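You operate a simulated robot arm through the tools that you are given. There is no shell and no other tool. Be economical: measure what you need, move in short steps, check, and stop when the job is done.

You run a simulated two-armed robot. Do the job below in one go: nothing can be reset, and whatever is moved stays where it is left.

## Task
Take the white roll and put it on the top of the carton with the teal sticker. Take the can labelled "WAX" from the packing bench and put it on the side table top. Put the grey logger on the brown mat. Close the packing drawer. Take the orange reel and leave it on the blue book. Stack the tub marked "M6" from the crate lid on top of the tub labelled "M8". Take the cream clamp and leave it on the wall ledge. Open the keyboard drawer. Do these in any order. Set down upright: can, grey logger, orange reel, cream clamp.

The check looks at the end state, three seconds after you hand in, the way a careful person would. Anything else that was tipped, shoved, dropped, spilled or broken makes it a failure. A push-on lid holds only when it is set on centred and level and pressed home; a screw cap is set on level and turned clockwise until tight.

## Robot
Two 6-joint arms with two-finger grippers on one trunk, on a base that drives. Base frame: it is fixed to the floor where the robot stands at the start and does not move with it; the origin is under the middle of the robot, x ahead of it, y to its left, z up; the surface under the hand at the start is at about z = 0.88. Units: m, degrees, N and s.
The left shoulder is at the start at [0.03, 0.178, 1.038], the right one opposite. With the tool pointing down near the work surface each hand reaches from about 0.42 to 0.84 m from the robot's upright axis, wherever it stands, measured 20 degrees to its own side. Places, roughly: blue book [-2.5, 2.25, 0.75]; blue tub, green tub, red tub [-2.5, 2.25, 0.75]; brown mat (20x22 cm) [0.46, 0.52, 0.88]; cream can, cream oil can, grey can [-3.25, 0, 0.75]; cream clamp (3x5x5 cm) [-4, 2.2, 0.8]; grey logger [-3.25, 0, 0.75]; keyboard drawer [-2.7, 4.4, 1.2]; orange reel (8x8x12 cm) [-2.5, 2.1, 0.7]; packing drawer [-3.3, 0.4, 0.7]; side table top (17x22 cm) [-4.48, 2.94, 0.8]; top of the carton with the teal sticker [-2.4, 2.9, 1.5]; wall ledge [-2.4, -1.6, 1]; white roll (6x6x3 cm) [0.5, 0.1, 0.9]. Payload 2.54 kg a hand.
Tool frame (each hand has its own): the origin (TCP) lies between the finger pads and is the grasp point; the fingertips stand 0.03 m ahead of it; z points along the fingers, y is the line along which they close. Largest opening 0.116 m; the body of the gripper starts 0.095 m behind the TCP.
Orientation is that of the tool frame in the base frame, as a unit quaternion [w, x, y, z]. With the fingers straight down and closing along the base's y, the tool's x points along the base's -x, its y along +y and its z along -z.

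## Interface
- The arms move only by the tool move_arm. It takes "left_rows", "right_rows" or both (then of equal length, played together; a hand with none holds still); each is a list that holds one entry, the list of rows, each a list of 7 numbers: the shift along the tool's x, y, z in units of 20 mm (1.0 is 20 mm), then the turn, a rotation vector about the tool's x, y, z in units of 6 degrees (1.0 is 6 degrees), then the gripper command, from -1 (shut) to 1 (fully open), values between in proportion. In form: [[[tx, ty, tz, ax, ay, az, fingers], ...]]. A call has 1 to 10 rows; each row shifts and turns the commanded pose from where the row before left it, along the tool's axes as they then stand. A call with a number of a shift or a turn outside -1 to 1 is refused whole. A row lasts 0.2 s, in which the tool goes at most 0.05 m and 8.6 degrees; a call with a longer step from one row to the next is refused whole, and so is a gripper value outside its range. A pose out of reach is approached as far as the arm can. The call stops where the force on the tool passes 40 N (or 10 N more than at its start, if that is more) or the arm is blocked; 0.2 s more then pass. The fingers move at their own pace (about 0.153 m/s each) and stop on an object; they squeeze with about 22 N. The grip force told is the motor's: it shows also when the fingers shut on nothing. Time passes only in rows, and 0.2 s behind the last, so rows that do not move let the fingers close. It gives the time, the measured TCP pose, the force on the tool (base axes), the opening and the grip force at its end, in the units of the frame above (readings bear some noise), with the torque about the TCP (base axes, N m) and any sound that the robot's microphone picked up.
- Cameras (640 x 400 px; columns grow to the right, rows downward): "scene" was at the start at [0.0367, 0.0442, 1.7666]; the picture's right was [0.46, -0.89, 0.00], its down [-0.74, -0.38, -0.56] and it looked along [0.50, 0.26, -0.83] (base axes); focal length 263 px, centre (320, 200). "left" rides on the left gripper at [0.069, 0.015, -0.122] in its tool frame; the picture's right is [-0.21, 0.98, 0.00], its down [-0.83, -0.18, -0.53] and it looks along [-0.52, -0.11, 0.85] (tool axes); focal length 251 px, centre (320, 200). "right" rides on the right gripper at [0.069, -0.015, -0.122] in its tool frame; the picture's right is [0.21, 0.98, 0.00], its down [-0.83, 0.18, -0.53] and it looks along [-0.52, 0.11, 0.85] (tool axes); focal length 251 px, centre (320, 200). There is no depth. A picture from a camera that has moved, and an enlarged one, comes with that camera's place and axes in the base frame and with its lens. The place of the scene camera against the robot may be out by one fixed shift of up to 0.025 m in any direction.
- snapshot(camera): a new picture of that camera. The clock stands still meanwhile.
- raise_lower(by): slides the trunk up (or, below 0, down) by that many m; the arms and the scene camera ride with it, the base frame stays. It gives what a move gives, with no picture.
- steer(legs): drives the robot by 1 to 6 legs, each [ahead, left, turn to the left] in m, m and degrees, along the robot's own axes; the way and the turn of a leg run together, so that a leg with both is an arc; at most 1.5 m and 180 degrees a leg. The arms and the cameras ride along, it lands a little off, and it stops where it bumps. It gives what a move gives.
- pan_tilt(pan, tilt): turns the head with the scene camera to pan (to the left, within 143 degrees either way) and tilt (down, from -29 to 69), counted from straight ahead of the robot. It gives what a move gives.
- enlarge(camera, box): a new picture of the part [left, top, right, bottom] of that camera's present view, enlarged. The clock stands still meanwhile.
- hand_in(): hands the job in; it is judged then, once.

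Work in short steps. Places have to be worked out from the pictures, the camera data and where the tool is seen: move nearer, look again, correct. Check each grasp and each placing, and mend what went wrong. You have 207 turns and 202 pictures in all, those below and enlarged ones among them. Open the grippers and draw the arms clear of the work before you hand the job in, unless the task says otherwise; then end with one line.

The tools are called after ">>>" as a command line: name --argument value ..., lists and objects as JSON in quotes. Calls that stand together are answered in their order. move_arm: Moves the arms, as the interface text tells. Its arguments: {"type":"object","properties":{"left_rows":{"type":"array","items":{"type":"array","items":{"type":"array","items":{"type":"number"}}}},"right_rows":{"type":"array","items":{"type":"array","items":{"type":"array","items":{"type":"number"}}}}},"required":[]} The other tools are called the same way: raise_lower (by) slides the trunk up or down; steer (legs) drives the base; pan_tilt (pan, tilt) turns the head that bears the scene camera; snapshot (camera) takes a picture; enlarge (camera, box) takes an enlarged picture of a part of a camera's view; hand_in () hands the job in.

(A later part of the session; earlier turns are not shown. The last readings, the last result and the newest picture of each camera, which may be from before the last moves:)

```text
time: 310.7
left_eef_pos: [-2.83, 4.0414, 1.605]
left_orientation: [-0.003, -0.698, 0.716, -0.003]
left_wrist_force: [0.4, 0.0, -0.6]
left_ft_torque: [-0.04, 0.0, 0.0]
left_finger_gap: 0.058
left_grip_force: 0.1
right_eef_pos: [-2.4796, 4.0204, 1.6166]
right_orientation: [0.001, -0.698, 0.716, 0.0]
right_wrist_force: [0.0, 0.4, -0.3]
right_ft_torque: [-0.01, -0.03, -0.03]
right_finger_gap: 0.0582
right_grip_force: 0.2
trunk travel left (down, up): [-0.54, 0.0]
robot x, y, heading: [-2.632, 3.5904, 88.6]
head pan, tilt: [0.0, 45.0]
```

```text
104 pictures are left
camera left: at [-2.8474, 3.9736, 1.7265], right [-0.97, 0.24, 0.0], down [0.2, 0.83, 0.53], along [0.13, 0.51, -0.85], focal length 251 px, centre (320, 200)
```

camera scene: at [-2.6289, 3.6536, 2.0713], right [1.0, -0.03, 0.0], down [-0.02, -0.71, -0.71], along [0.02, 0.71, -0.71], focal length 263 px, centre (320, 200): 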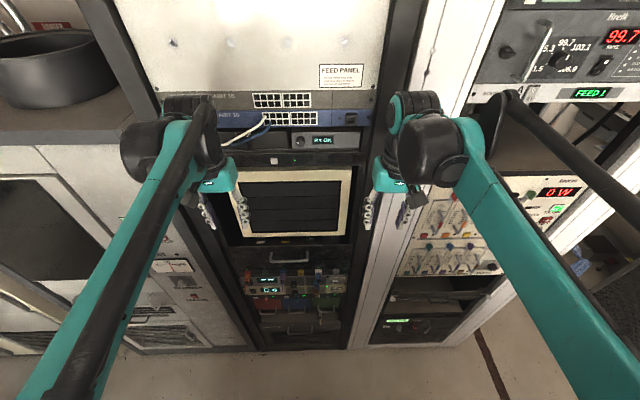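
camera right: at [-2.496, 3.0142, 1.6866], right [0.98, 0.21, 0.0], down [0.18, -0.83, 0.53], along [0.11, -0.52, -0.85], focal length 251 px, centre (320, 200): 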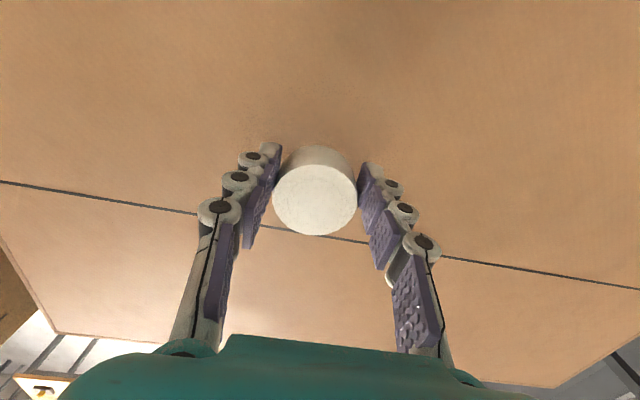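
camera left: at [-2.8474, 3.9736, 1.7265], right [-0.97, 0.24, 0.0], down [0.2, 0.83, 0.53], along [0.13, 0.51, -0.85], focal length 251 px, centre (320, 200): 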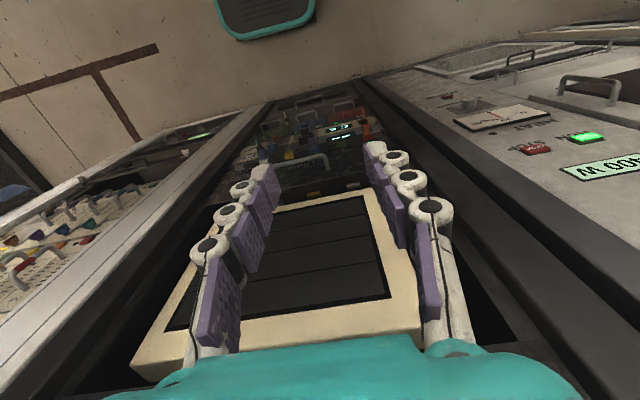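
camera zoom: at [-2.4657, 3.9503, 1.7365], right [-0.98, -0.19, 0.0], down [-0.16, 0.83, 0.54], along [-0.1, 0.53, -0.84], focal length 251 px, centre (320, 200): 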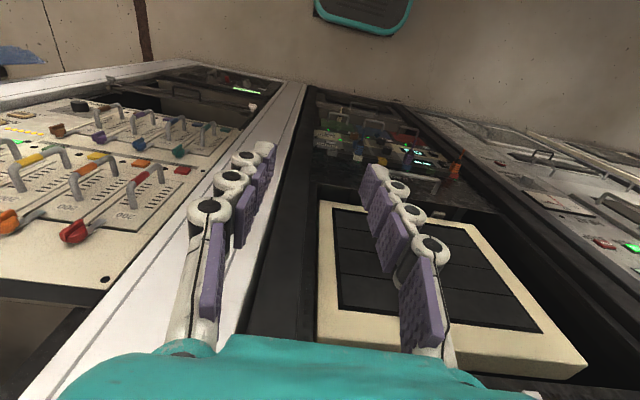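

The keyboard drawer has a bar handle at about (-2.73, 4.20, 1.19), protruding ~4 cm. I'll yaw the left hand 90° so one finger can go behind the bar, backing the base slightly first.

>>> steer --legs '[[-0.1, 0, 1.4]]'

>>> move_arm --left_rows '[[[0, 0, 0, 0, 0, 1, 0], [0, 0, 0, 0, 0, 1, 0], [0, 0, 0, 0, 0, 1, 0], [0, 0, 0, 0, 0, 1, 0], [0, 0, 0, 0, 0, 1, 0], [0, 0, 0, 0, 0, 1, 0], [0, 0, 0, 0, 0, 1, 0], [0, 0, 0, 0, 0, 1, 0], [0, 0, 0, 0, 0, 1, 0], [0, 0, 0, 0, 0, 1, 0]]]'

>>> move_arm --left_rows '[[[0, 0, 0, 0, 0, 1, 0], [0, 0, 0, 0, 0, 1, 0], [0, 0, 0, 0, 0, 1, 0], [0, 0, 0, 0, 0, 1, 0], [0, 0, 0, 0, 0, 1, 0], [0, 0, 0, -1, 0, 0, 0], [0, 0, 0, -1, 0, 0, 0], [0, 0, 0, -1, 0, 0, 0], [0, 0, 0, -1, 0, 0, 0], [0, 0, 0, -1, 0, 0, 0]]]'

```text
time: 311.8
left_eef_pos: [-2.8454, 3.9399, 1.6041]
left_orientation: [-0.003, -0.707, 0.707, -0.004]
left_wrist_force: [0.0, -0.7, 0.9]
left_ft_torque: [-0.02, -0.04, 0.01]
left_finger_gap: 0.058
left_grip_force: 0.1
right_eef_pos: [-2.4905, 3.9282, 1.6156]
right_orientation: [-0.001, 0.707, -0.707, 0.001]
right_wrist_force: [0.1, 0.1, 0.0]
right_ft_torque: [-0.03, 0.0, 0.02]
right_finger_gap: 0.0585
right_grip_force: 0.2
trunk travel left (down, up): [-0.54, 0.0]
robot x, y, heading: [-2.6369, 3.4886, 90.1]
head pan, tilt: [0.0, 45.0]
```

```text
time: 314.0
left_eef_pos: [-2.8436, 3.9379, 1.605]
left_orientation: [-0.001, -0.258, 0.966, -0.004]
left_wrist_force: [-0.1, -0.6, -0.1]
left_ft_torque: [-0.01, -0.03, 0.0]
left_finger_gap: 0.0579
left_grip_force: 0.0
right_eef_pos: [-2.4911, 3.9259, 1.6155]
right_orientation: [0.002, -0.707, 0.707, 0.0]
right_wrist_force: [0.3, -1.4, -0.4]
right_ft_torque: [-0.04, 0.04, 0.01]
right_finger_gap: 0.0579
right_grip_force: 0.1
trunk travel left (down, up): [-0.54, 0.0]
robot x, y, heading: [-2.6371, 3.4923, 90.0]
head pan, tilt: [0.0, 45.0]
```

```text
time: 316.2
left_eef_pos: [-2.8432, 3.9352, 1.6068]
left_orientation: [0.001, 0.0, 0.967, 0.255]
left_wrist_force: [0.1, -0.3, 0.8]
left_ft_torque: [0.02, -0.01, 0.0]
left_finger_gap: 0.0579
left_grip_force: 0.1
right_eef_pos: [-2.4908, 3.9239, 1.617]
right_orientation: [-0.002, 0.707, -0.707, -0.002]
right_wrist_force: [-0.2, 0.1, 0.0]
right_ft_torque: [0.04, 0.01, 0.0]
right_finger_gap: 0.0581
right_grip_force: 0.1
trunk travel left (down, up): [-0.54, 0.0]
robot x, y, heading: [-2.6346, 3.4939, 90.0]
head pan, tilt: [0.0, 45.0]
```

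Rotation worked (tool tilted 30° forward). I add 15° more, shift 11 cm right to x≈-2.73, lower the trunk and look.

>>> move_arm --left_rows '[[[-1, 0, 0, -1, 0, 0, 0], [-1, 0, 0, -1, 0, 0, 0], [-1, 0, 0, -0.5, 0, 0, 0], [-1, 0, 0, 0, 0, 0, 0], [-1, 0, 0, 0, 0, 0, 0], [-0.65, 0, 0, 0, 0, 0, 0]]]'

>>> raise_lower --by -0.28

>>> snapshot --camera "left"

>>> snapshot --camera "scene"

```text
time: 317.6
left_eef_pos: [-2.7308, 3.9385, 1.6036]
left_orientation: [0.0, 0.0, 0.925, 0.38]
left_wrist_force: [-0.1, 1.0, 0.2]
left_ft_torque: [0.0, 0.0, 0.0]
left_finger_gap: 0.0579
left_grip_force: 0.1
right_eef_pos: [-2.4911, 3.9273, 1.6144]
right_orientation: [-0.001, 0.707, -0.707, -0.001]
right_wrist_force: [0.3, 0.5, 0.1]
right_ft_torque: [-0.02, -0.03, 0.0]
right_finger_gap: 0.0578
right_grip_force: 0.1
trunk travel left (down, up): [-0.54, 0.0]
robot x, y, heading: [-2.6352, 3.4923, 90.0]
head pan, tilt: [0.0, 45.0]
```

```text
time: 320.5
left_eef_pos: [-2.7301, 3.9375, 1.3253]
left_orientation: [0.001, 0.0, 0.926, 0.378]
left_wrist_force: [-0.2, -0.4, -0.3]
left_ft_torque: [0.01, 0.01, 0.02]
left_finger_gap: 0.0579
left_grip_force: 0.0
right_eef_pos: [-2.4915, 3.9259, 1.3368]
right_orientation: [-0.001, 0.708, -0.707, -0.001]
right_wrist_force: [-0.6, 0.3, -0.8]
right_ft_torque: [-0.04, -0.01, -0.02]
right_finger_gap: 0.0581
right_grip_force: 0.1
trunk travel left (down, up): [-0.26, 0.28]
robot x, y, heading: [-2.6344, 3.4904, 89.8]
head pan, tilt: [0.0, 45.0]
```

```text
103 pictures are left
camera left: at [-2.7992, 3.8621, 1.4218], right [0.21, 0.7, 0.68], down [0.83, -0.5, 0.25], along [0.52, 0.51, -0.68], focal length 251 px, centre (320, 200)
```

left: 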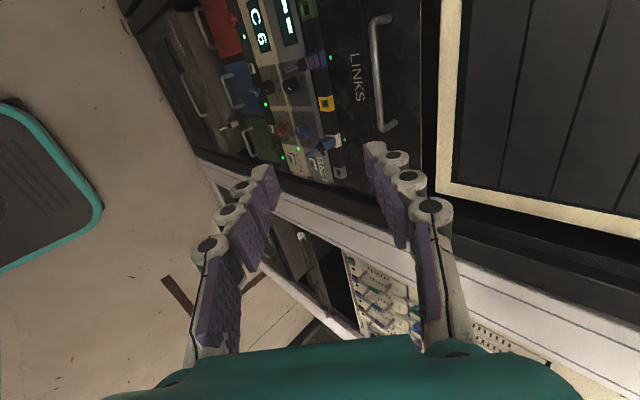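

```text
102 pictures are left
camera scene: at [-2.6314, 3.5544, 1.7914], right [1.0, 0.0, 0.0], down [0.0, -0.71, -0.71], along [0.0, 0.71, -0.71], focal length 263 px, centre (320, 200)
```

scene: 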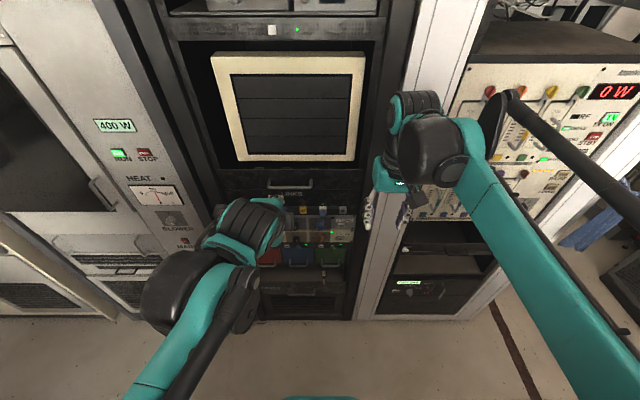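

The handle bar triangulates to about (-2.737, 4.205, 1.19). A horizontal approach is most forgiving, so I tilt the remaining 45° and line up in front of it.

>>> move_arm --left_rows '[[[0, 0, 0, -1, 0, 0, 0], [0, 0, 0, -1, 0, 0, 0], [0, 0, 0, -1, 0, 0, 0], [0, 0, 0, -1, 0, 0, 0], [0, 0, 0, -1, 0, 0, 0], [0, 0, 0, -1, 0, 0, 0], [0, 0, 0, -1, 0, 0, 0], [0, 0, 0, -0.5, 0, 0, 0]]]'

>>> move_arm --left_rows '[[[0, -1, 0.5, 0, 0, 0, 0.2], [0, -1, 0.5, 0, 0, 0, 0.2], [0, -1, 0.5, 0, 0, 0, 0.2], [0, -1, 0.5, 0, 0, 0, 0.2], [0, -1, 0.5, 0, 0, 0, 0.2], [0, -1, 0.5, 0, 0, 0, 0.2], [0, -0.75, 0.5, 0, 0, 0, 0.2]]]'

>>> snapshot --camera "left"

>>> enlarge --camera "scene" --box '[220, 130, 380, 250]'

```text
time: 322.3
left_eef_pos: [-2.7303, 3.9382, 1.3247]
left_orientation: [0.001, 0.0, 0.71, 0.704]
left_wrist_force: [-0.6, -0.1, 0.7]
left_ft_torque: [0.02, 0.0, 0.04]
left_finger_gap: 0.0582
left_grip_force: 0.1
right_eef_pos: [-2.4916, 3.9256, 1.3362]
right_orientation: [0.002, -0.707, 0.707, 0.001]
right_wrist_force: [-0.5, 0.7, 0.4]
right_ft_torque: [-0.01, -0.01, 0.0]
right_finger_gap: 0.058
right_grip_force: 0.0
trunk travel left (down, up): [-0.26, 0.28]
robot x, y, heading: [-2.6353, 3.4902, 90.1]
head pan, tilt: [0.0, 45.0]
```

```text
time: 323.9
left_eef_pos: [-2.7266, 4.0156, 1.2344]
left_orientation: [0.0, 0.0, 0.711, 0.703]
left_wrist_force: [0.6, -0.2, 0.0]
left_ft_torque: [0.01, -0.01, -0.02]
left_finger_gap: 0.0696
left_grip_force: 0.0
left hand out of reach, approached as far as the arm can: row 5, 6, 7
right_eef_pos: [-2.4919, 3.9258, 1.3364]
right_orientation: [-0.001, 0.707, -0.707, -0.001]
right_wrist_force: [0.0, -0.3, -0.8]
right_ft_torque: [0.0, -0.01, 0.01]
right_finger_gap: 0.0583
right_grip_force: 0.1
trunk travel left (down, up): [-0.26, 0.28]
robot x, y, heading: [-2.6344, 3.491, 89.9]
head pan, tilt: [0.0, 45.0]
```

```text
101 pictures are left
camera left: at [-2.7958, 3.8936, 1.249], right [0.21, 0.01, 0.98], down [0.83, -0.54, -0.17], along [0.52, 0.84, -0.13], focal length 251 px, centre (320, 200)
```

left: 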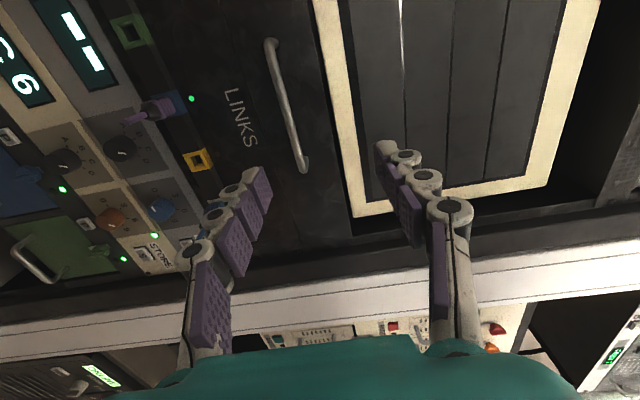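

```text
3.33 times, centred on (300, 190) of scene
camera zoom: at [-2.6314, 3.5552, 1.7913], right [1.0, 0.0, 0.0], down [0.0, -0.71, -0.71], along [0.0, 0.71, -0.71], focal length 877 px, centre (387, 233)
```

zoom: 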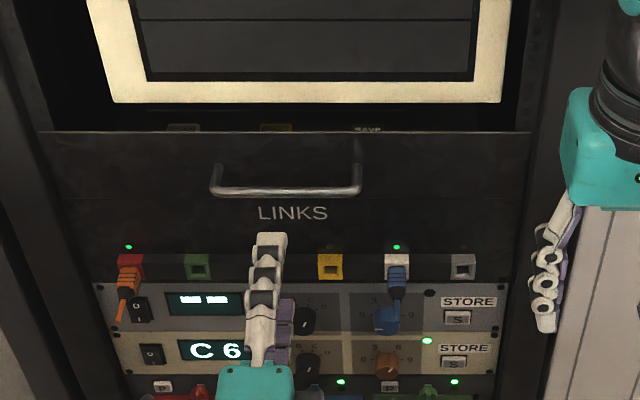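

Good alignment but the arm is at a limit for this trunk height. I'll lower the trunk 8 cm and then align in front of the bar.

>>> raise_lower --by -0.08

>>> move_arm --left_rows '[[[0.2, 0.9, 0, 0, 0, 0, 0.2], [0.2, 0.9, 0, 0, 0, 0, 0.2], [0, 0, 1, 0, 0, 0, 0.2], [0, 0, 1, 0, 0, 0, 0.2], [0, 0, 1, 0, 0, 0, 0.2], [0, 0, 1, 0, 0, 0, 0.2]]]'

>>> snapshot --camera "left"

>>> enlarge --camera "scene" --box '[220, 90, 380, 210]'

```text
time: 325.0
left_eef_pos: [-2.7264, 4.0143, 1.1522]
left_orientation: [0.0, -0.001, 0.711, 0.703]
left_wrist_force: [-0.3, -0.4, -0.2]
left_ft_torque: [-0.05, -0.02, 0.0]
left_finger_gap: 0.0695
left_grip_force: 0.1
right_eef_pos: [-2.4912, 3.9256, 1.2568]
right_orientation: [0.002, -0.707, 0.707, 0.001]
right_wrist_force: [0.3, -0.7, 0.0]
right_ft_torque: [-0.02, 0.01, 0.01]
right_finger_gap: 0.0581
right_grip_force: 0.1
trunk travel left (down, up): [-0.18, 0.36]
robot x, y, heading: [-2.6359, 3.4927, 90.0]
head pan, tilt: [0.0, 45.0]
```

```text
time: 326.4
left_eef_pos: [-2.7351, 4.0963, 1.1873]
left_orientation: [0.001, -0.001, 0.712, 0.703]
left_wrist_force: [0.6, -0.6, 0.5]
left_ft_torque: [0.0, 0.01, 0.01]
left_finger_gap: 0.0696
left_grip_force: 0.1
right_eef_pos: [-2.4899, 3.9271, 1.2567]
right_orientation: [-0.002, 0.708, -0.707, -0.001]
right_wrist_force: [0.1, 0.3, -0.4]
right_ft_torque: [-0.02, 0.01, 0.01]
right_finger_gap: 0.0581
right_grip_force: 0.1
trunk travel left (down, up): [-0.18, 0.36]
robot x, y, heading: [-2.6326, 3.4909, 89.9]
head pan, tilt: [0.0, 45.0]
```

```text
99 pictures are left
camera left: at [-2.8033, 3.9735, 1.2035], right [0.21, 0.01, 0.98], down [0.83, -0.54, -0.17], along [0.52, 0.84, -0.12], focal length 251 px, centre (320, 200)
```

left: 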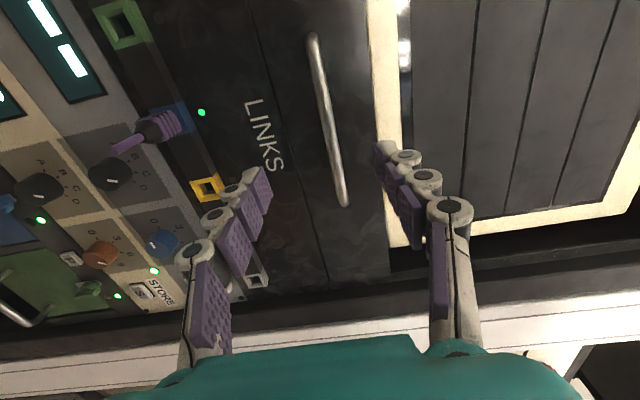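

```text
3.33 times, centred on (300, 150) of scene
camera zoom: at [-2.6314, 3.5552, 1.7113], right [1.0, 0.0, 0.0], down [0.0, -0.71, -0.71], along [0.0, 0.71, -0.71], focal length 877 px, centre (387, 367)
```

zoom: 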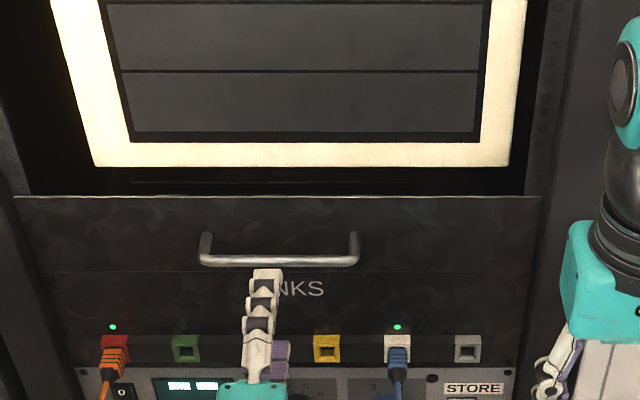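

The bar is at z≈1.195. I raise 7 mm, advance 8.5 cm and close.

>>> move_arm --left_rows '[[[0.2, 0.35, 1, 0, 0, 0, 0.2], [0, 0, 1, 0, 0, 0, 0.2], [0, 0, 1, 0, 0, 0, 0.2], [0, 0, 1, 0, 0, 0, 0.2], [0, 0, 0.3, 0, 0, 0, 0.2]]]'

>>> snapshot --camera "left"

```text
time: 327.6
left_eef_pos: [-2.7381, 4.1839, 1.1941]
left_orientation: [0.0, 0.001, 0.712, 0.703]
left_wrist_force: [0.2, 0.2, -0.4]
left_ft_torque: [0.02, -0.03, 0.0]
left_finger_gap: 0.0694
left_grip_force: 0.0
right_eef_pos: [-2.4911, 3.927, 1.2559]
right_orientation: [0.002, -0.707, 0.707, 0.001]
right_wrist_force: [-0.7, 0.9, -0.2]
right_ft_torque: [0.01, -0.03, -0.04]
right_finger_gap: 0.0579
right_grip_force: 0.1
trunk travel left (down, up): [-0.18, 0.36]
robot x, y, heading: [-2.6349, 3.4941, 90.3]
head pan, tilt: [0.0, 45.0]
```

```text
97 pictures are left
camera left: at [-2.8076, 4.0602, 1.2101], right [0.21, 0.01, 0.98], down [0.83, -0.54, -0.17], along [0.52, 0.84, -0.12], focal length 251 px, centre (320, 200)
```

left: 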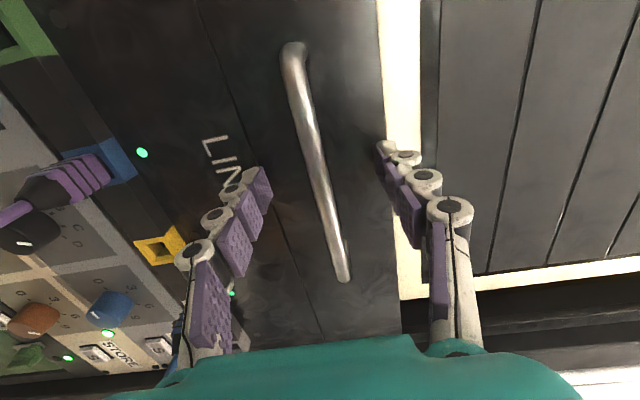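

The bar seems nearer y≈4.21, so I advance 2 cm more, then close and check the gap.

>>> move_arm --left_rows '[[[0, 0, 0.6, 0, 0, 0, 0.2], [0, 0, 0.5, 0, 0, 0, 0.2], [0, 0, 0, 0, 0, 0, -0.3], [0, 0, 0, 0, 0, 0, -1], [0, 0, 0, 0, 0, 0, -1]]]'

>>> snapshot --camera "left"

```text
time: 328.2
left_eef_pos: [-2.738, 4.1881, 1.1986]
left_orientation: [0.0, -0.001, 0.709, 0.705]
left_wrist_force: [-0.3, -19.7, -40.4]
left_ft_torque: [0.38, 0.27, -0.09]
left_finger_gap: 0.0125
left_grip_force: 19.9
right_eef_pos: [-2.4917, 3.9159, 1.2597]
right_orientation: [-0.004, 0.707, -0.707, -0.003]
right_wrist_force: [0.9, -1.4, 1.6]
right_ft_torque: [0.31, 0.03, 0.0]
right_finger_gap: 0.0579
right_grip_force: 0.0
trunk travel left (down, up): [-0.18, 0.36]
robot x, y, heading: [-2.6309, 3.4911, 90.2]
head pan, tilt: [0.0, 45.0]
stopped in row 2 (left hand): the force on the tool passed its limit at 53 N (the readings are from after the stop); the commanded pose is now the measured one
```

```text
96 pictures are left
camera left: at [-2.8076, 4.066, 1.2129], right [0.21, 0.01, 0.98], down [0.83, -0.53, -0.18], along [0.52, 0.84, -0.12], focal length 251 px, centre (320, 200)
```

left: 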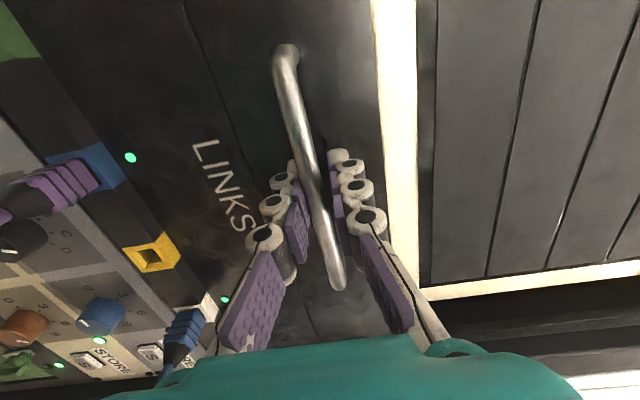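

The bar is gripped (gap 1.25 cm), with some vertical strain. I ease down 4 mm and pull back gently.

>>> move_arm --left_rows '[[[0, -0.2, -0.3, 0, 0, 0, -1], [0, -0.1, -0.5, 0, 0, 0, -1], [0, 0, -0.5, 0, 0, 0, -1], [0, 0, -0.5, 0, 0, 0, -1]]]'

>>> snapshot --camera "left"

```text
time: 328.5
left_eef_pos: [-2.7392, 4.1894, 1.1966]
left_orientation: [0.0, 0.0, 0.711, 0.704]
left_wrist_force: [-0.5, -20.4, 11.7]
left_ft_torque: [0.21, -0.01, -0.24]
left_finger_gap: 0.0089
left_grip_force: 36.4
right_eef_pos: [-2.4914, 3.9209, 1.2593]
right_orientation: [-0.004, 0.708, -0.707, -0.003]
right_wrist_force: [0.2, -0.8, 0.6]
right_ft_torque: [0.04, 0.02, -0.01]
right_finger_gap: 0.0579
right_grip_force: 0.1
trunk travel left (down, up): [-0.18, 0.36]
robot x, y, heading: [-2.6354, 3.4884, 90.1]
head pan, tilt: [0.0, 45.0]
stopped in row 1 (left hand): the force on the tool passed its limit at 73 N (the readings are from after the stop); the commanded pose is now the measured one
```

```text
95 pictures are left
camera left: at [-2.8077, 4.0672, 1.2116], right [0.22, 0.01, 0.98], down [0.83, -0.54, -0.18], along [0.52, 0.84, -0.12], focal length 251 px, centre (320, 200)
```

left: 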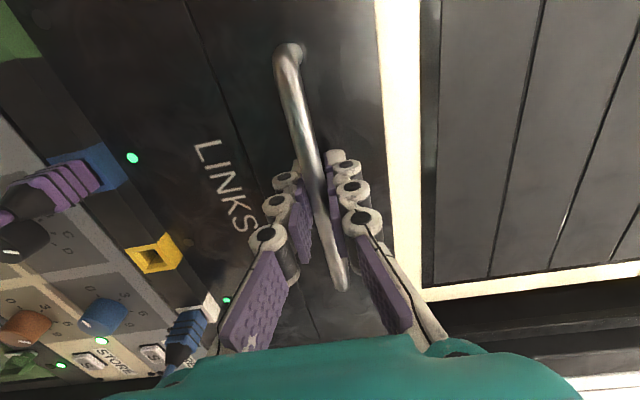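

The grip has settled (gap 0.9 cm). Now I pull straight back in small steps.

>>> move_arm --left_rows '[[[0, 0, -0.2, 0, 0, 0, -1], [0, 0, -0.3, 0, 0, 0, -1], [0, 0, -0.4, 0, 0, 0, -1], [0, 0, -0.5, 0, 0, 0, -1], [0, 0, -0.5, 0, 0, 0, -1], [0, 0, -0.5, 0, 0, 0, -1], [0, 0, -0.5, 0, 0, 0, -1]]]'

>>> snapshot --camera "left"

```text
time: 330.1
left_eef_pos: [-2.7384, 4.1353, 1.1958]
left_orientation: [0.0, -0.001, 0.711, 0.703]
left_wrist_force: [-2.7, -1.7, 18.6]
left_ft_torque: [-0.19, -0.03, -0.32]
left_finger_gap: 0.009
left_grip_force: 35.5
right_eef_pos: [-2.4917, 3.9237, 1.257]
right_orientation: [0.003, -0.707, 0.707, 0.002]
right_wrist_force: [-0.9, -0.4, 0.3]
right_ft_torque: [0.0, 0.0, 0.02]
right_finger_gap: 0.0583
right_grip_force: 0.1
trunk travel left (down, up): [-0.18, 0.36]
robot x, y, heading: [-2.633, 3.4877, 90.4]
head pan, tilt: [0.0, 45.0]
```

```text
94 pictures are left
camera left: at [-2.8077, 4.0126, 1.2108], right [0.21, 0.01, 0.98], down [0.83, -0.54, -0.17], along [0.52, 0.84, -0.12], focal length 251 px, centre (320, 200)
```

left: 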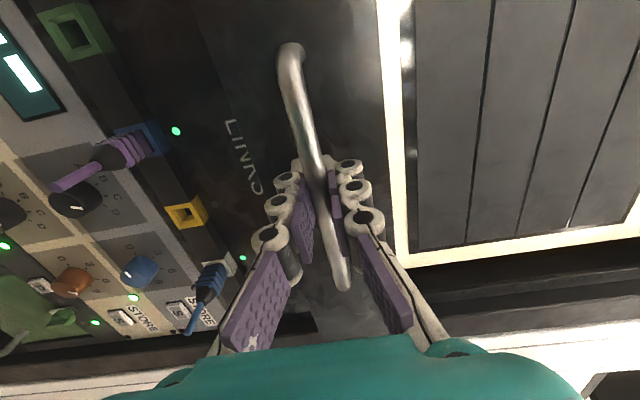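

The drawer is sliding out. I continue pulling.

>>> move_arm --left_rows '[[[0, 0.08, -0.7, 0, 0, 0, -1], [0, 0, -0.8, 0, 0, 0, -1], [0, 0, -0.8, 0, 0, 0, -1], [0, 0, -0.8, 0, 0, 0, -1], [0, 0, -0.8, 0, 0, 0, -1], [0, 0, -0.8, 0, 0, 0, -1], [0, 0, -0.8, 0, 0, 0, -1], [0, 0, -0.8, 0, 0, 0, -1], [0, 0, -0.8, 0, 0, 0, -1], [0, 0, -0.8, 0, 0, 0, -1]]]'

>>> snapshot --camera "scene"

```text
time: 332.3
left_eef_pos: [-2.7384, 3.9788, 1.1968]
left_orientation: [0.001, -0.001, 0.712, 0.702]
left_wrist_force: [2.8, -1.9, -34.0]
left_ft_torque: [0.24, -0.03, 0.03]
left_finger_gap: 0.0088
left_grip_force: 35.9
right_eef_pos: [-2.4914, 3.9268, 1.2545]
right_orientation: [-0.003, 0.708, -0.707, -0.001]
right_wrist_force: [-0.3, -0.3, -0.3]
right_ft_torque: [-0.01, 0.02, 0.01]
right_finger_gap: 0.058
right_grip_force: 0.0
trunk travel left (down, up): [-0.18, 0.36]
robot x, y, heading: [-2.6368, 3.4908, 90.1]
head pan, tilt: [0.0, 45.0]
```

```text
93 pictures are left
camera scene: at [-2.6315, 3.5548, 1.711], right [1.0, 0.0, 0.0], down [0.0, -0.71, -0.71], along [0.0, 0.71, -0.71], focal length 263 px, centre (320, 200)
```

scene: 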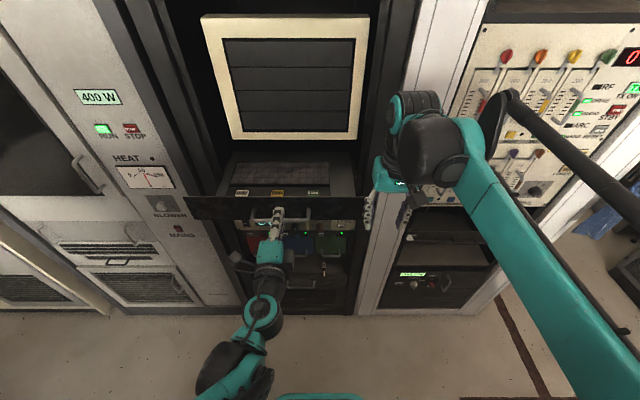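

The keyboard shows in the open drawer, about 21 cm out. My right hand is close to its edge, so I raise it aside while relieving the left's vertical strain, then pull further.

>>> move_arm --left_rows '[[[0, -0.05, 0, 0, 0, 0, -1], [0, -0.05, 0, 0, 0, 0, -1], [0, 0, 0, 0, 0, 0, -1], [0, 0, 0, 0, 0, 0, -1], [0, 0, -0.3, 0, 0, 0, -1], [0, 0, -0.6, 0, 0, 0, -1], [0, 0, -0.6, 0, 0, 0, -1], [0, 0, -0.6, 0, 0, 0, -1]]]' --right_rows '[[[0, 0, -1, 0, 0, 0, 0], [0, 0, -1, 0, 0, 0, 0], [0, -1, -1, 0, 0, 0, 0], [0, -1, -1, 0, 0, 0, 0], [0, -1, -1, 0, 0, 0, 0], [0, -1, -1, 0, 0, 0, 0], [0, 0, -1, 0, 0, 0, 0], [0, 0, 0, 0, 0, 0, 0]]]'

>>> snapshot --camera "scene"

```text
time: 334.1
left_eef_pos: [-2.7393, 3.9354, 1.1952]
left_orientation: [0.001, 0.0, 0.711, 0.703]
left_wrist_force: [0.8, -2.2, 2.1]
left_ft_torque: [-0.02, -0.03, 0.32]
left_finger_gap: 0.0089
left_grip_force: 35.6
right_eef_pos: [-2.4116, 3.9236, 1.397]
right_orientation: [0.003, -0.707, 0.707, 0.002]
right_wrist_force: [0.6, 0.1, -0.1]
right_ft_torque: [0.0, 0.01, -0.01]
right_finger_gap: 0.058
right_grip_force: 0.0
trunk travel left (down, up): [-0.18, 0.36]
robot x, y, heading: [-2.6362, 3.4895, 90.2]
head pan, tilt: [0.0, 45.0]
```

```text
92 pictures are left
camera scene: at [-2.6312, 3.5517, 1.7112], right [1.0, 0.0, 0.0], down [0.0, -0.71, -0.71], along [0.0, 0.71, -0.71], focal length 263 px, centre (320, 200)
```

scene: 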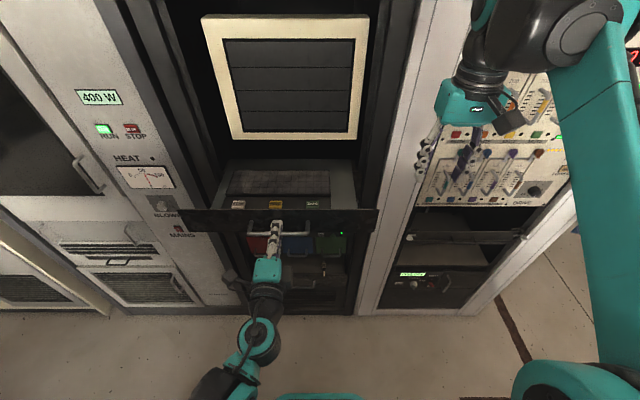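

Now 25 cm out with no stop yet. I pull a little further by backing the base 6 cm to find the end stop.

>>> steer --legs '[[-0.06, 0, 0]]'

>>> snapshot --camera "scene"

```text
time: 334.8
left_eef_pos: [-2.7396, 3.9302, 1.1969]
left_orientation: [0.001, 0.0, 0.711, 0.703]
left_wrist_force: [0.5, -0.8, -15.5]
left_ft_torque: [0.12, -0.02, 0.24]
left_finger_gap: 0.0093
left_grip_force: 35.3
right_eef_pos: [-2.4116, 3.9164, 1.3964]
right_orientation: [-0.003, 0.708, -0.707, -0.001]
right_wrist_force: [0.3, 0.0, -0.6]
right_ft_torque: [-0.02, 0.01, 0.0]
right_finger_gap: 0.0579
right_grip_force: 0.1
trunk travel left (down, up): [-0.18, 0.36]
robot x, y, heading: [-2.6362, 3.479, 90.0]
head pan, tilt: [0.0, 45.0]
stopped in leg 1: the force on the tool passed its limit at 46 N (the readings are from after the stop); the commanded pose is now the measured one
```

```text
91 pictures are left
camera scene: at [-2.6317, 3.5457, 1.7111], right [1.0, 0.0, 0.0], down [0.0, -0.71, -0.71], along [0.0, 0.71, -0.71], focal length 263 px, centre (320, 200)
```

scene: 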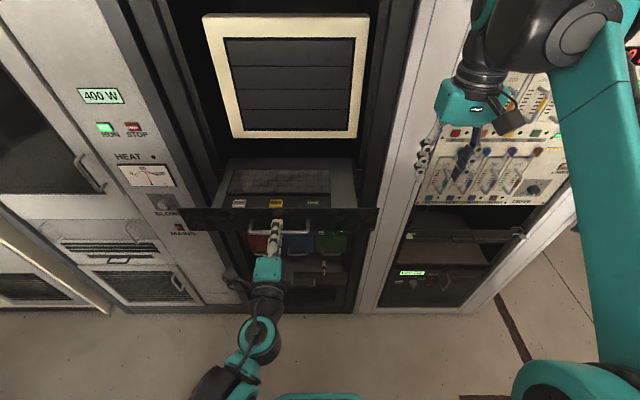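

The drawer reached its end stop, fully open. I release the bar, retreat the hand and base slightly, and raise.

>>> move_arm --left_rows '[[[0, 0, 0, 0, 0, 0, 0], [0, 0, 0, 0, 0, 0, 0.2], [0, 0, -0.5, 0, 0, 0, 0.2], [0, 0, -0.5, 0, 0, 0, 0.2]]]'

>>> steer --legs '[[-0.06, 0, 0]]'

>>> raise_lower --by 0.36

>>> snapshot --camera "scene"

```text
time: 335.8
left_eef_pos: [-2.7367, 3.9121, 1.1978]
left_orientation: [-0.001, 0.001, 0.711, 0.704]
left_wrist_force: [0.2, 0.2, 0.8]
left_ft_torque: [0.02, -0.01, -0.01]
left_finger_gap: 0.0695
left_grip_force: 0.0
right_eef_pos: [-2.4113, 3.9163, 1.3965]
right_orientation: [0.002, -0.707, 0.707, 0.003]
right_wrist_force: [0.5, 0.6, 0.4]
right_ft_torque: [0.06, 0.0, 0.01]
right_finger_gap: 0.0579
right_grip_force: 0.0
trunk travel left (down, up): [-0.18, 0.36]
robot x, y, heading: [-2.636, 3.4802, 90.2]
head pan, tilt: [0.0, 45.0]
```

```text
time: 336.8
left_eef_pos: [-2.7372, 3.8497, 1.1997]
left_orientation: [-0.001, 0.0, 0.71, 0.704]
left_wrist_force: [0.3, -0.4, 0.3]
left_ft_torque: [0.0, -0.02, 0.0]
left_finger_gap: 0.0696
left_grip_force: 0.0
right_eef_pos: [-2.4123, 3.8536, 1.3966]
right_orientation: [-0.003, 0.707, -0.707, -0.002]
right_wrist_force: [-0.2, -0.9, 0.1]
right_ft_torque: [0.09, 0.03, 0.0]
right_finger_gap: 0.058
right_grip_force: 0.0
trunk travel left (down, up): [-0.18, 0.36]
robot x, y, heading: [-2.6323, 3.4197, 90.1]
head pan, tilt: [0.0, 45.0]
```

```text
time: 340.3
left_eef_pos: [-2.7381, 3.8517, 1.5583]
left_orientation: [-0.001, 0.001, 0.711, 0.704]
left_wrist_force: [-0.4, -0.4, -0.8]
left_ft_torque: [0.03, 0.02, 0.0]
left_finger_gap: 0.0696
left_grip_force: 0.0
right_eef_pos: [-2.4117, 3.8561, 1.7565]
right_orientation: [-0.003, 0.708, -0.706, -0.002]
right_wrist_force: [-0.8, -0.1, 0.4]
right_ft_torque: [0.0, 0.02, 0.02]
right_finger_gap: 0.0581
right_grip_force: 0.1
trunk travel left (down, up): [-0.54, 0.0]
robot x, y, heading: [-2.6366, 3.4224, 90.2]
head pan, tilt: [0.0, 45.0]
```

```text
90 pictures are left
camera scene: at [-2.6314, 3.4843, 2.0712], right [1.0, 0.0, 0.0], down [0.0, -0.71, -0.71], along [0.0, 0.71, -0.71], focal length 263 px, centre (320, 200)
```

scene: 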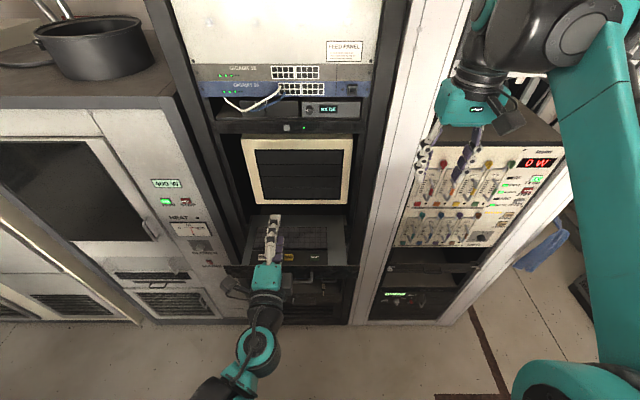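

The keyboard drawer is open. I turn the left hand back to pointing down (a combined 120° rotation in 14 rows).

>>> move_arm --left_rows '[[[0, 0, 0, 0.8248, 0.8248, -0.8248, 0], [0, 0, 0, 0.8248, 0.8248, -0.8248, 0], [0, 0, 0, 0.8248, 0.8248, -0.8248, 0], [0, 0, 0, 0.8248, 0.8248, -0.8248, 0], [0, 0, 0, 0.8248, 0.8248, -0.8248, 0], [0, 0, 0, 0.8248, 0.8248, -0.8248, 0], [0, 0, 0, 0.8248, 0.8248, -0.8248, 0], [0, 0, 0, 0.8248, 0.8248, -0.8248, 0], [0, 0, 0, 0.8248, 0.8248, -0.8248, 0], [0, 0, 0, 0.8248, 0.8248, -0.8248, 0]]]'

>>> move_arm --left_rows '[[[0, 0, 0, 0.8248, 0.8248, -0.8248, 0], [0, 0, 0, 0.8248, 0.8248, -0.8248, 0], [0, 0, 0, 0.8248, 0.8248, -0.8248, 0], [0, 0, 0, 0.8248, 0.8248, -0.8248, 0], [0, 0, 0, 0, 0, 0, 0]]]'

```text
time: 342.5
left_eef_pos: [-2.7388, 3.8526, 1.558]
left_orientation: [-0.003, -0.555, 0.798, 0.236]
left_wrist_force: [0.6, 0.3, 0.0]
left_ft_torque: [-0.02, 0.01, 0.03]
left_finger_gap: 0.0579
left_grip_force: 0.1
right_eef_pos: [-2.4111, 3.857, 1.7554]
right_orientation: [0.002, -0.707, 0.707, 0.001]
right_wrist_force: [0.7, 0.4, -0.7]
right_ft_torque: [-0.05, 0.01, 0.0]
right_finger_gap: 0.058
right_grip_force: 0.1
trunk travel left (down, up): [-0.54, 0.0]
robot x, y, heading: [-2.6357, 3.4224, 90.1]
head pan, tilt: [0.0, 45.0]
```

```text
time: 343.7
left_eef_pos: [-2.7381, 3.851, 1.5582]
left_orientation: [-0.004, -0.707, 0.707, -0.004]
left_wrist_force: [0.2, -1.0, 0.2]
left_ft_torque: [0.0, -0.01, -0.02]
left_finger_gap: 0.058
left_grip_force: 0.0
right_eef_pos: [-2.4119, 3.8555, 1.7583]
right_orientation: [0.002, -0.707, 0.707, 0.001]
right_wrist_force: [-0.4, 0.4, 0.1]
right_ft_torque: [0.02, 0.0, -0.02]
right_finger_gap: 0.0582
right_grip_force: 0.1
trunk travel left (down, up): [-0.54, 0.0]
robot x, y, heading: [-2.6367, 3.4211, 90.0]
head pan, tilt: [0.0, 45.0]
```

Both arms are free. I exit along the corridor, turn, and slide back down past the crate end into the aisle.

>>> steer --legs '[[0.12, 1.4, 0], [0, 1.36, 0], [0, 0, -90], [0, -1.1, 0], [0, -1.1, 0]]'

>>> steer --legs '[[1.3, 0, 0], [0, 0, 90]]'

>>> pan_tilt --pan 0 --tilt 45

>>> snapshot --camera "scene"

```text
time: 371.4
left_eef_pos: [-4.9434, 1.4131, 1.5582]
left_orientation: [-0.005, -0.003, 1.0, 0.001]
left_wrist_force: [0.0, -0.4, 0.7]
left_ft_torque: [-0.02, 0.03, 0.01]
left_finger_gap: 0.0579
left_grip_force: 0.0
right_eef_pos: [-4.9375, 1.0873, 1.7565]
right_orientation: [0.002, -0.003, 1.0, -0.001]
right_wrist_force: [0.4, 0.7, 0.6]
right_ft_torque: [0.0, 0.0, 0.03]
right_finger_gap: 0.0581
right_grip_force: 0.1
trunk travel left (down, up): [-0.54, 0.0]
robot x, y, heading: [-5.3714, 1.3103, 0.5]
head pan, tilt: [0.0, 45.0]
```

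```text
time: 381.7
left_eef_pos: [-4.182, 1.7472, 1.5582]
left_orientation: [0.004, 0.71, -0.704, 0.003]
left_wrist_force: [0.1, -0.8, -0.2]
left_ft_torque: [-0.01, 0.0, 0.03]
left_finger_gap: 0.058
left_grip_force: 0.0
right_eef_pos: [-3.8569, 1.7548, 1.757]
right_orientation: [-0.002, 0.71, -0.705, -0.002]
right_wrist_force: [-0.2, -0.1, -0.4]
right_ft_torque: [-0.02, 0.0, 0.01]
right_finger_gap: 0.058
right_grip_force: 0.1
trunk travel left (down, up): [-0.54, 0.0]
robot x, y, heading: [-4.0779, 1.3194, 90.7]
head pan, tilt: [0.0, 45.0]
```

```text
time: 382.3
left_eef_pos: [-4.1839, 1.748, 1.5577]
left_orientation: [0.005, 0.71, -0.704, 0.003]
left_wrist_force: [0.3, -0.7, -0.4]
left_ft_torque: [0.01, -0.01, -0.02]
left_finger_gap: 0.0581
left_grip_force: 0.1
right_eef_pos: [-3.8571, 1.7569, 1.7553]
right_orientation: [-0.003, 0.711, -0.703, 0.0]
right_wrist_force: [0.3, -0.4, -0.8]
right_ft_torque: [-0.01, 0.02, 0.01]
right_finger_gap: 0.0582
right_grip_force: 0.1
trunk travel left (down, up): [-0.54, 0.0]
robot x, y, heading: [-4.0751, 1.319, 90.5]
head pan, tilt: [0.0, 45.0]
```

```text
89 pictures are left
camera scene: at [-4.073, 1.3824, 2.0713], right [1.0, 0.01, 0.0], down [0.01, -0.71, -0.71], along [-0.01, 0.71, -0.71], focal length 263 px, centre (320, 200)
```

scene: 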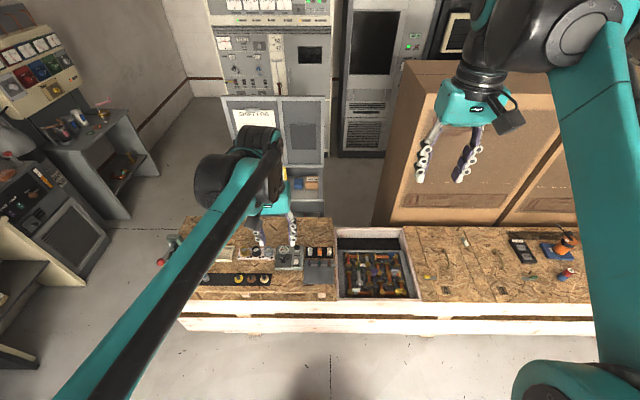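

I zoom in on the raised left part of the crate to find the cream clamp.

>>> enlarge --camera "scene" --box '[180, 210, 340, 310]'

>>> enlarge --camera "scene" --box '[260, 230, 350, 300]'

>>> snapshot --camera "left"

```text
4.00 times, centred on (260, 260) of scene
camera zoom: at [-4.073, 1.3824, 2.0713], right [1.0, 0.01, 0.0], down [0.01, -0.71, -0.71], along [-0.01, 0.71, -0.71], focal length 1052 px, centre (560, -40)
```

zoom: 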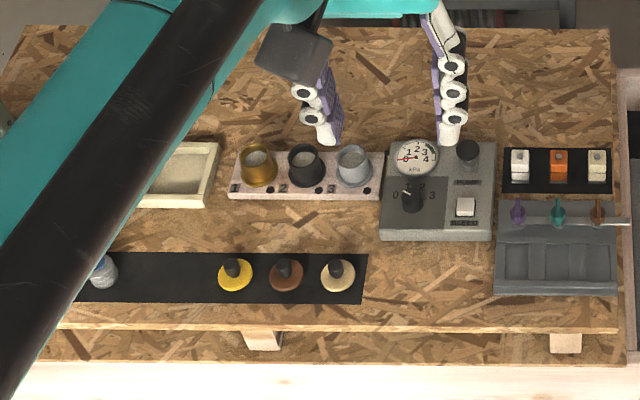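

```text
5.71 times, centred on (305, 265) of scene
camera zoom: at [-4.073, 1.3824, 2.0713], right [1.0, 0.01, 0.0], down [0.01, -0.71, -0.71], along [-0.01, 0.71, -0.71], focal length 1503 px, centre (406, -171)
```

zoom: 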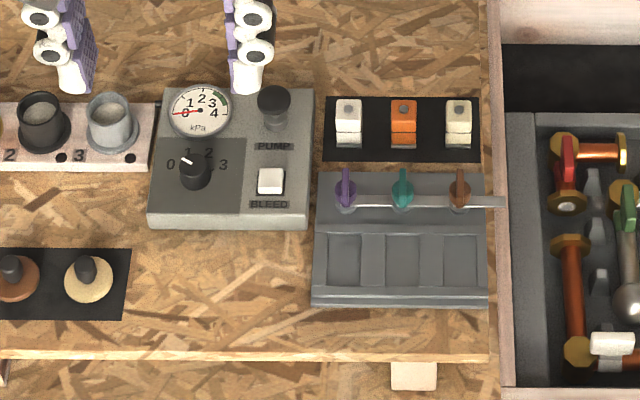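

```text
86 pictures are left
camera left: at [-4.1969, 1.6806, 1.6802], right [-0.98, 0.21, 0.0], down [0.18, 0.83, 0.52], along [0.11, 0.51, -0.85], focal length 251 px, centre (320, 200)
```

left: 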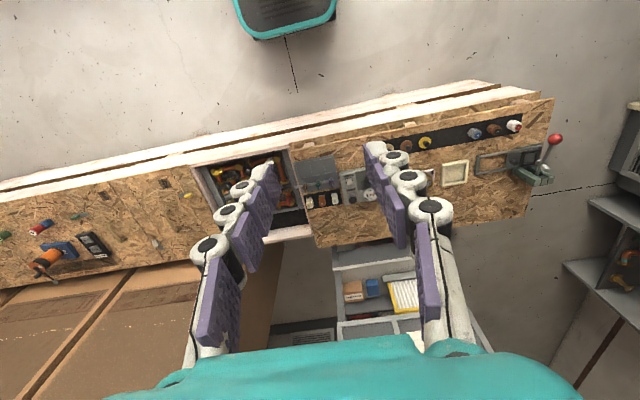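

Three clamps stand on a black strip: white, orange, and cream perhaps. I zoom in closer on the colours.

>>> enlarge --camera "scene" --box '[298, 242, 342, 268]'

```text
14.55 times, centred on (320, 255) of scene
camera zoom: at [-4.073, 1.3824, 2.0713], right [1.0, 0.01, 0.0], down [0.01, -0.71, -0.71], along [-0.01, 0.71, -0.71], focal length 3826 px, centre (320, -600)
```

zoom: 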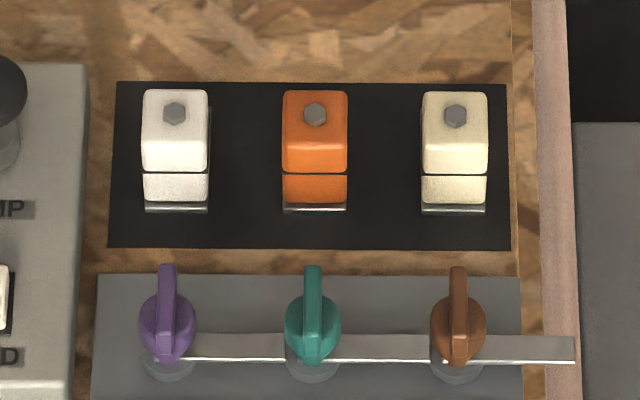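

The cream clamp is the rightmost, at about (-4.03, 2.24). I drive so the left hand suits it, lower the trunk and look.

>>> steer --legs '[[0.2, -0.2, -0.6]]'

>>> raise_lower --by -0.35

>>> move_arm --left_rows '[[[-1, 0.3, 0.3, 0, 0, 0, 0], [-1, 0.3, 0.3, 0, 0, 0, 0], [-1, 0.3, 0.3, 0, 0, 0, 0], [-1, 0.3, 0.3, 0, 0, 0, 0], [-1, 0.3, 0.3, 0, 0, 0, 0], [-1, 0.3, 0.3, 0, 0, 0, 0], [-1, 0.3, 0.3, 0, 0, 0, 0], [-1, 0.3, 0.3, 0, 0, 0, 0], [-1, 0.3, 0.3, 0, 0, 0, 0], [-1, 0.3, 0.3, 0, 0, 0, 0]]]'

>>> snapshot --camera "left"

```text
time: 384.3
left_eef_pos: [-3.9787, 1.9498, 1.5578]
left_orientation: [-0.004, -0.706, 0.708, -0.003]
left_wrist_force: [0.0, 0.4, 0.1]
left_ft_torque: [0.02, -0.01, -0.01]
left_finger_gap: 0.0583
left_grip_force: 0.0
right_eef_pos: [-3.6528, 1.9532, 1.7558]
right_orientation: [0.003, -0.707, 0.707, 0.001]
right_wrist_force: [0.5, -0.3, 0.7]
right_ft_torque: [0.03, -0.03, 0.0]
right_finger_gap: 0.058
right_grip_force: 0.0
trunk travel left (down, up): [-0.54, 0.0]
robot x, y, heading: [-3.8752, 1.5213, 89.9]
head pan, tilt: [0.0, 45.0]
```

```text
time: 387.7
left_eef_pos: [-3.9793, 1.951, 1.2085]
left_orientation: [-0.004, -0.706, 0.708, -0.003]
left_wrist_force: [0.2, -0.6, 0.2]
left_ft_torque: [0.0, -0.01, -0.02]
left_finger_gap: 0.0581
left_grip_force: 0.0
right_eef_pos: [-3.6523, 1.9544, 1.4071]
right_orientation: [0.002, -0.707, 0.708, 0.001]
right_wrist_force: [0.1, 0.4, 0.0]
right_ft_torque: [-0.01, 0.0, 0.04]
right_finger_gap: 0.0579
right_grip_force: 0.1
trunk travel left (down, up): [-0.19, 0.35]
robot x, y, heading: [-3.8785, 1.5204, 89.7]
head pan, tilt: [0.0, 45.0]
```

```text
time: 389.9
left_eef_pos: [-4.0382, 2.151, 1.1462]
left_orientation: [-0.005, -0.707, 0.708, -0.003]
left_wrist_force: [-0.2, 0.4, -0.7]
left_ft_torque: [-0.01, -0.01, 0.0]
left_finger_gap: 0.0583
left_grip_force: 0.2
right_eef_pos: [-3.6527, 1.9552, 1.4053]
right_orientation: [0.002, -0.706, 0.708, 0.001]
right_wrist_force: [-0.2, 0.1, -0.6]
right_ft_torque: [-0.03, 0.01, -0.01]
right_finger_gap: 0.058
right_grip_force: 0.1
trunk travel left (down, up): [-0.19, 0.35]
robot x, y, heading: [-3.8727, 1.5206, 90.0]
head pan, tilt: [0.0, 45.0]
```

```text
84 pictures are left
camera left: at [-4.0533, 2.0833, 1.268], right [-0.98, 0.22, 0.0], down [0.18, 0.83, 0.52], along [0.11, 0.51, -0.85], focal length 251 px, centre (320, 200)
```

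left: 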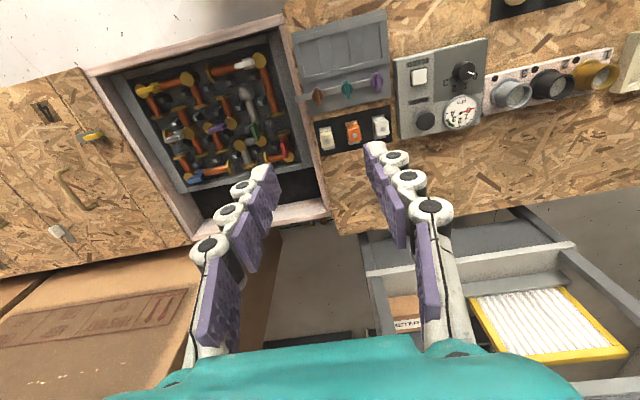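

The cream clamp is near (-4.035, 2.215) with top z≈0.84. I move above it and lower 12 cm to re-measure.

>>> move_arm --left_rows '[[[-0.5, 0, 1, 0, 0, 0, 0], [-0.5, 0, 1, 0, 0, 0, 0], [-0.5, 0, 1, 0, 0, 0, 0], [-0.5, 0, 1, 0, 0, 0, 0], [-0.5, 0, 1, 0, 0, 0, 0], [-0.7, 0, 1, 0, 0, 0, -0.15]]]'

>>> snapshot --camera "left"

```text
time: 391.3
left_eef_pos: [-4.039, 2.2139, 1.0252]
left_orientation: [-0.005, -0.707, 0.707, -0.004]
left_wrist_force: [0.4, 0.4, -0.3]
left_ft_torque: [-0.01, -0.03, 0.01]
left_finger_gap: 0.0493
left_grip_force: 0.1
right_eef_pos: [-3.6527, 1.9564, 1.4055]
right_orientation: [0.002, -0.706, 0.708, 0.0]
right_wrist_force: [-0.8, 1.1, 0.4]
right_ft_torque: [0.0, 0.01, -0.01]
right_finger_gap: 0.0582
right_grip_force: 0.0
trunk travel left (down, up): [-0.19, 0.35]
robot x, y, heading: [-3.8755, 1.5217, 90.0]
head pan, tilt: [0.0, 45.0]
```

```text
83 pictures are left
camera left: at [-4.0524, 2.1466, 1.1469], right [-0.98, 0.22, 0.0], down [0.18, 0.83, 0.52], along [0.11, 0.51, -0.85], focal length 251 px, centre (320, 200)
```

left: 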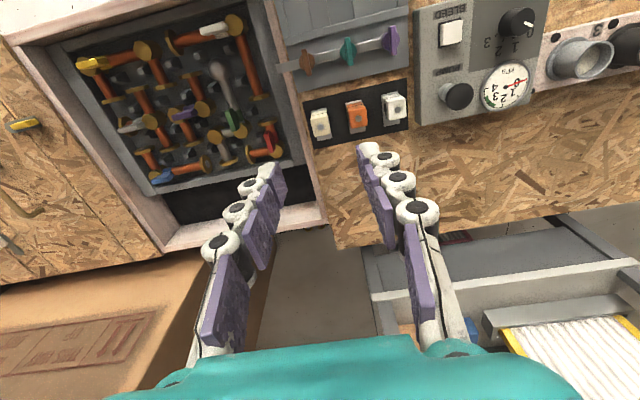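

Now about (-4.034, 2.23). I lower another 11 cm and look again.

>>> move_arm --left_rows '[[[-0.35, -0.2, 1, 0, 0, 0, -0.15], [-0.35, 0, 1, 0, 0, 0, -0.15], [0, 0, 1, 0, 0, 0, -0.15], [0, 0, 1, 0, 0, 0, -0.15], [0, 0, 1, 0, 0, 0, -0.15], [0, 0, 0.5, 0, 0, 0, -0.15]]]'

>>> enlarge --camera "left" --box '[220, 40, 440, 240]'

```text
time: 392.7
left_eef_pos: [-4.0334, 2.2255, 0.9149]
left_orientation: [-0.005, -0.706, 0.708, -0.003]
left_wrist_force: [0.7, 0.1, 0.5]
left_ft_torque: [0.03, 0.02, 0.0]
left_finger_gap: 0.0493
left_grip_force: 0.1
right_eef_pos: [-3.652, 1.955, 1.406]
right_orientation: [0.003, -0.706, 0.708, 0.002]
right_wrist_force: [-0.9, 0.8, 0.8]
right_ft_torque: [-0.01, 0.03, -0.02]
right_finger_gap: 0.058
right_grip_force: 0.1
trunk travel left (down, up): [-0.19, 0.35]
robot x, y, heading: [-3.8765, 1.5211, 89.7]
head pan, tilt: [0.0, 45.0]
```

```text
2.00 times, centred on (330, 140) of left
camera zoom: at [-4.0481, 2.158, 1.0361], right [-0.98, 0.22, 0.0], down [0.18, 0.83, 0.52], along [0.11, 0.51, -0.85], focal length 503 px, centre (300, 320)
```

zoom: 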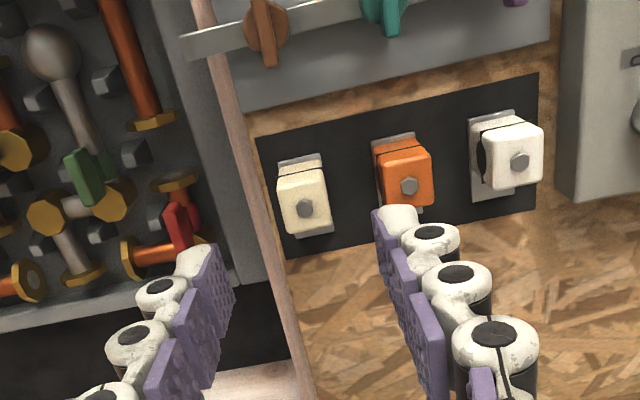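

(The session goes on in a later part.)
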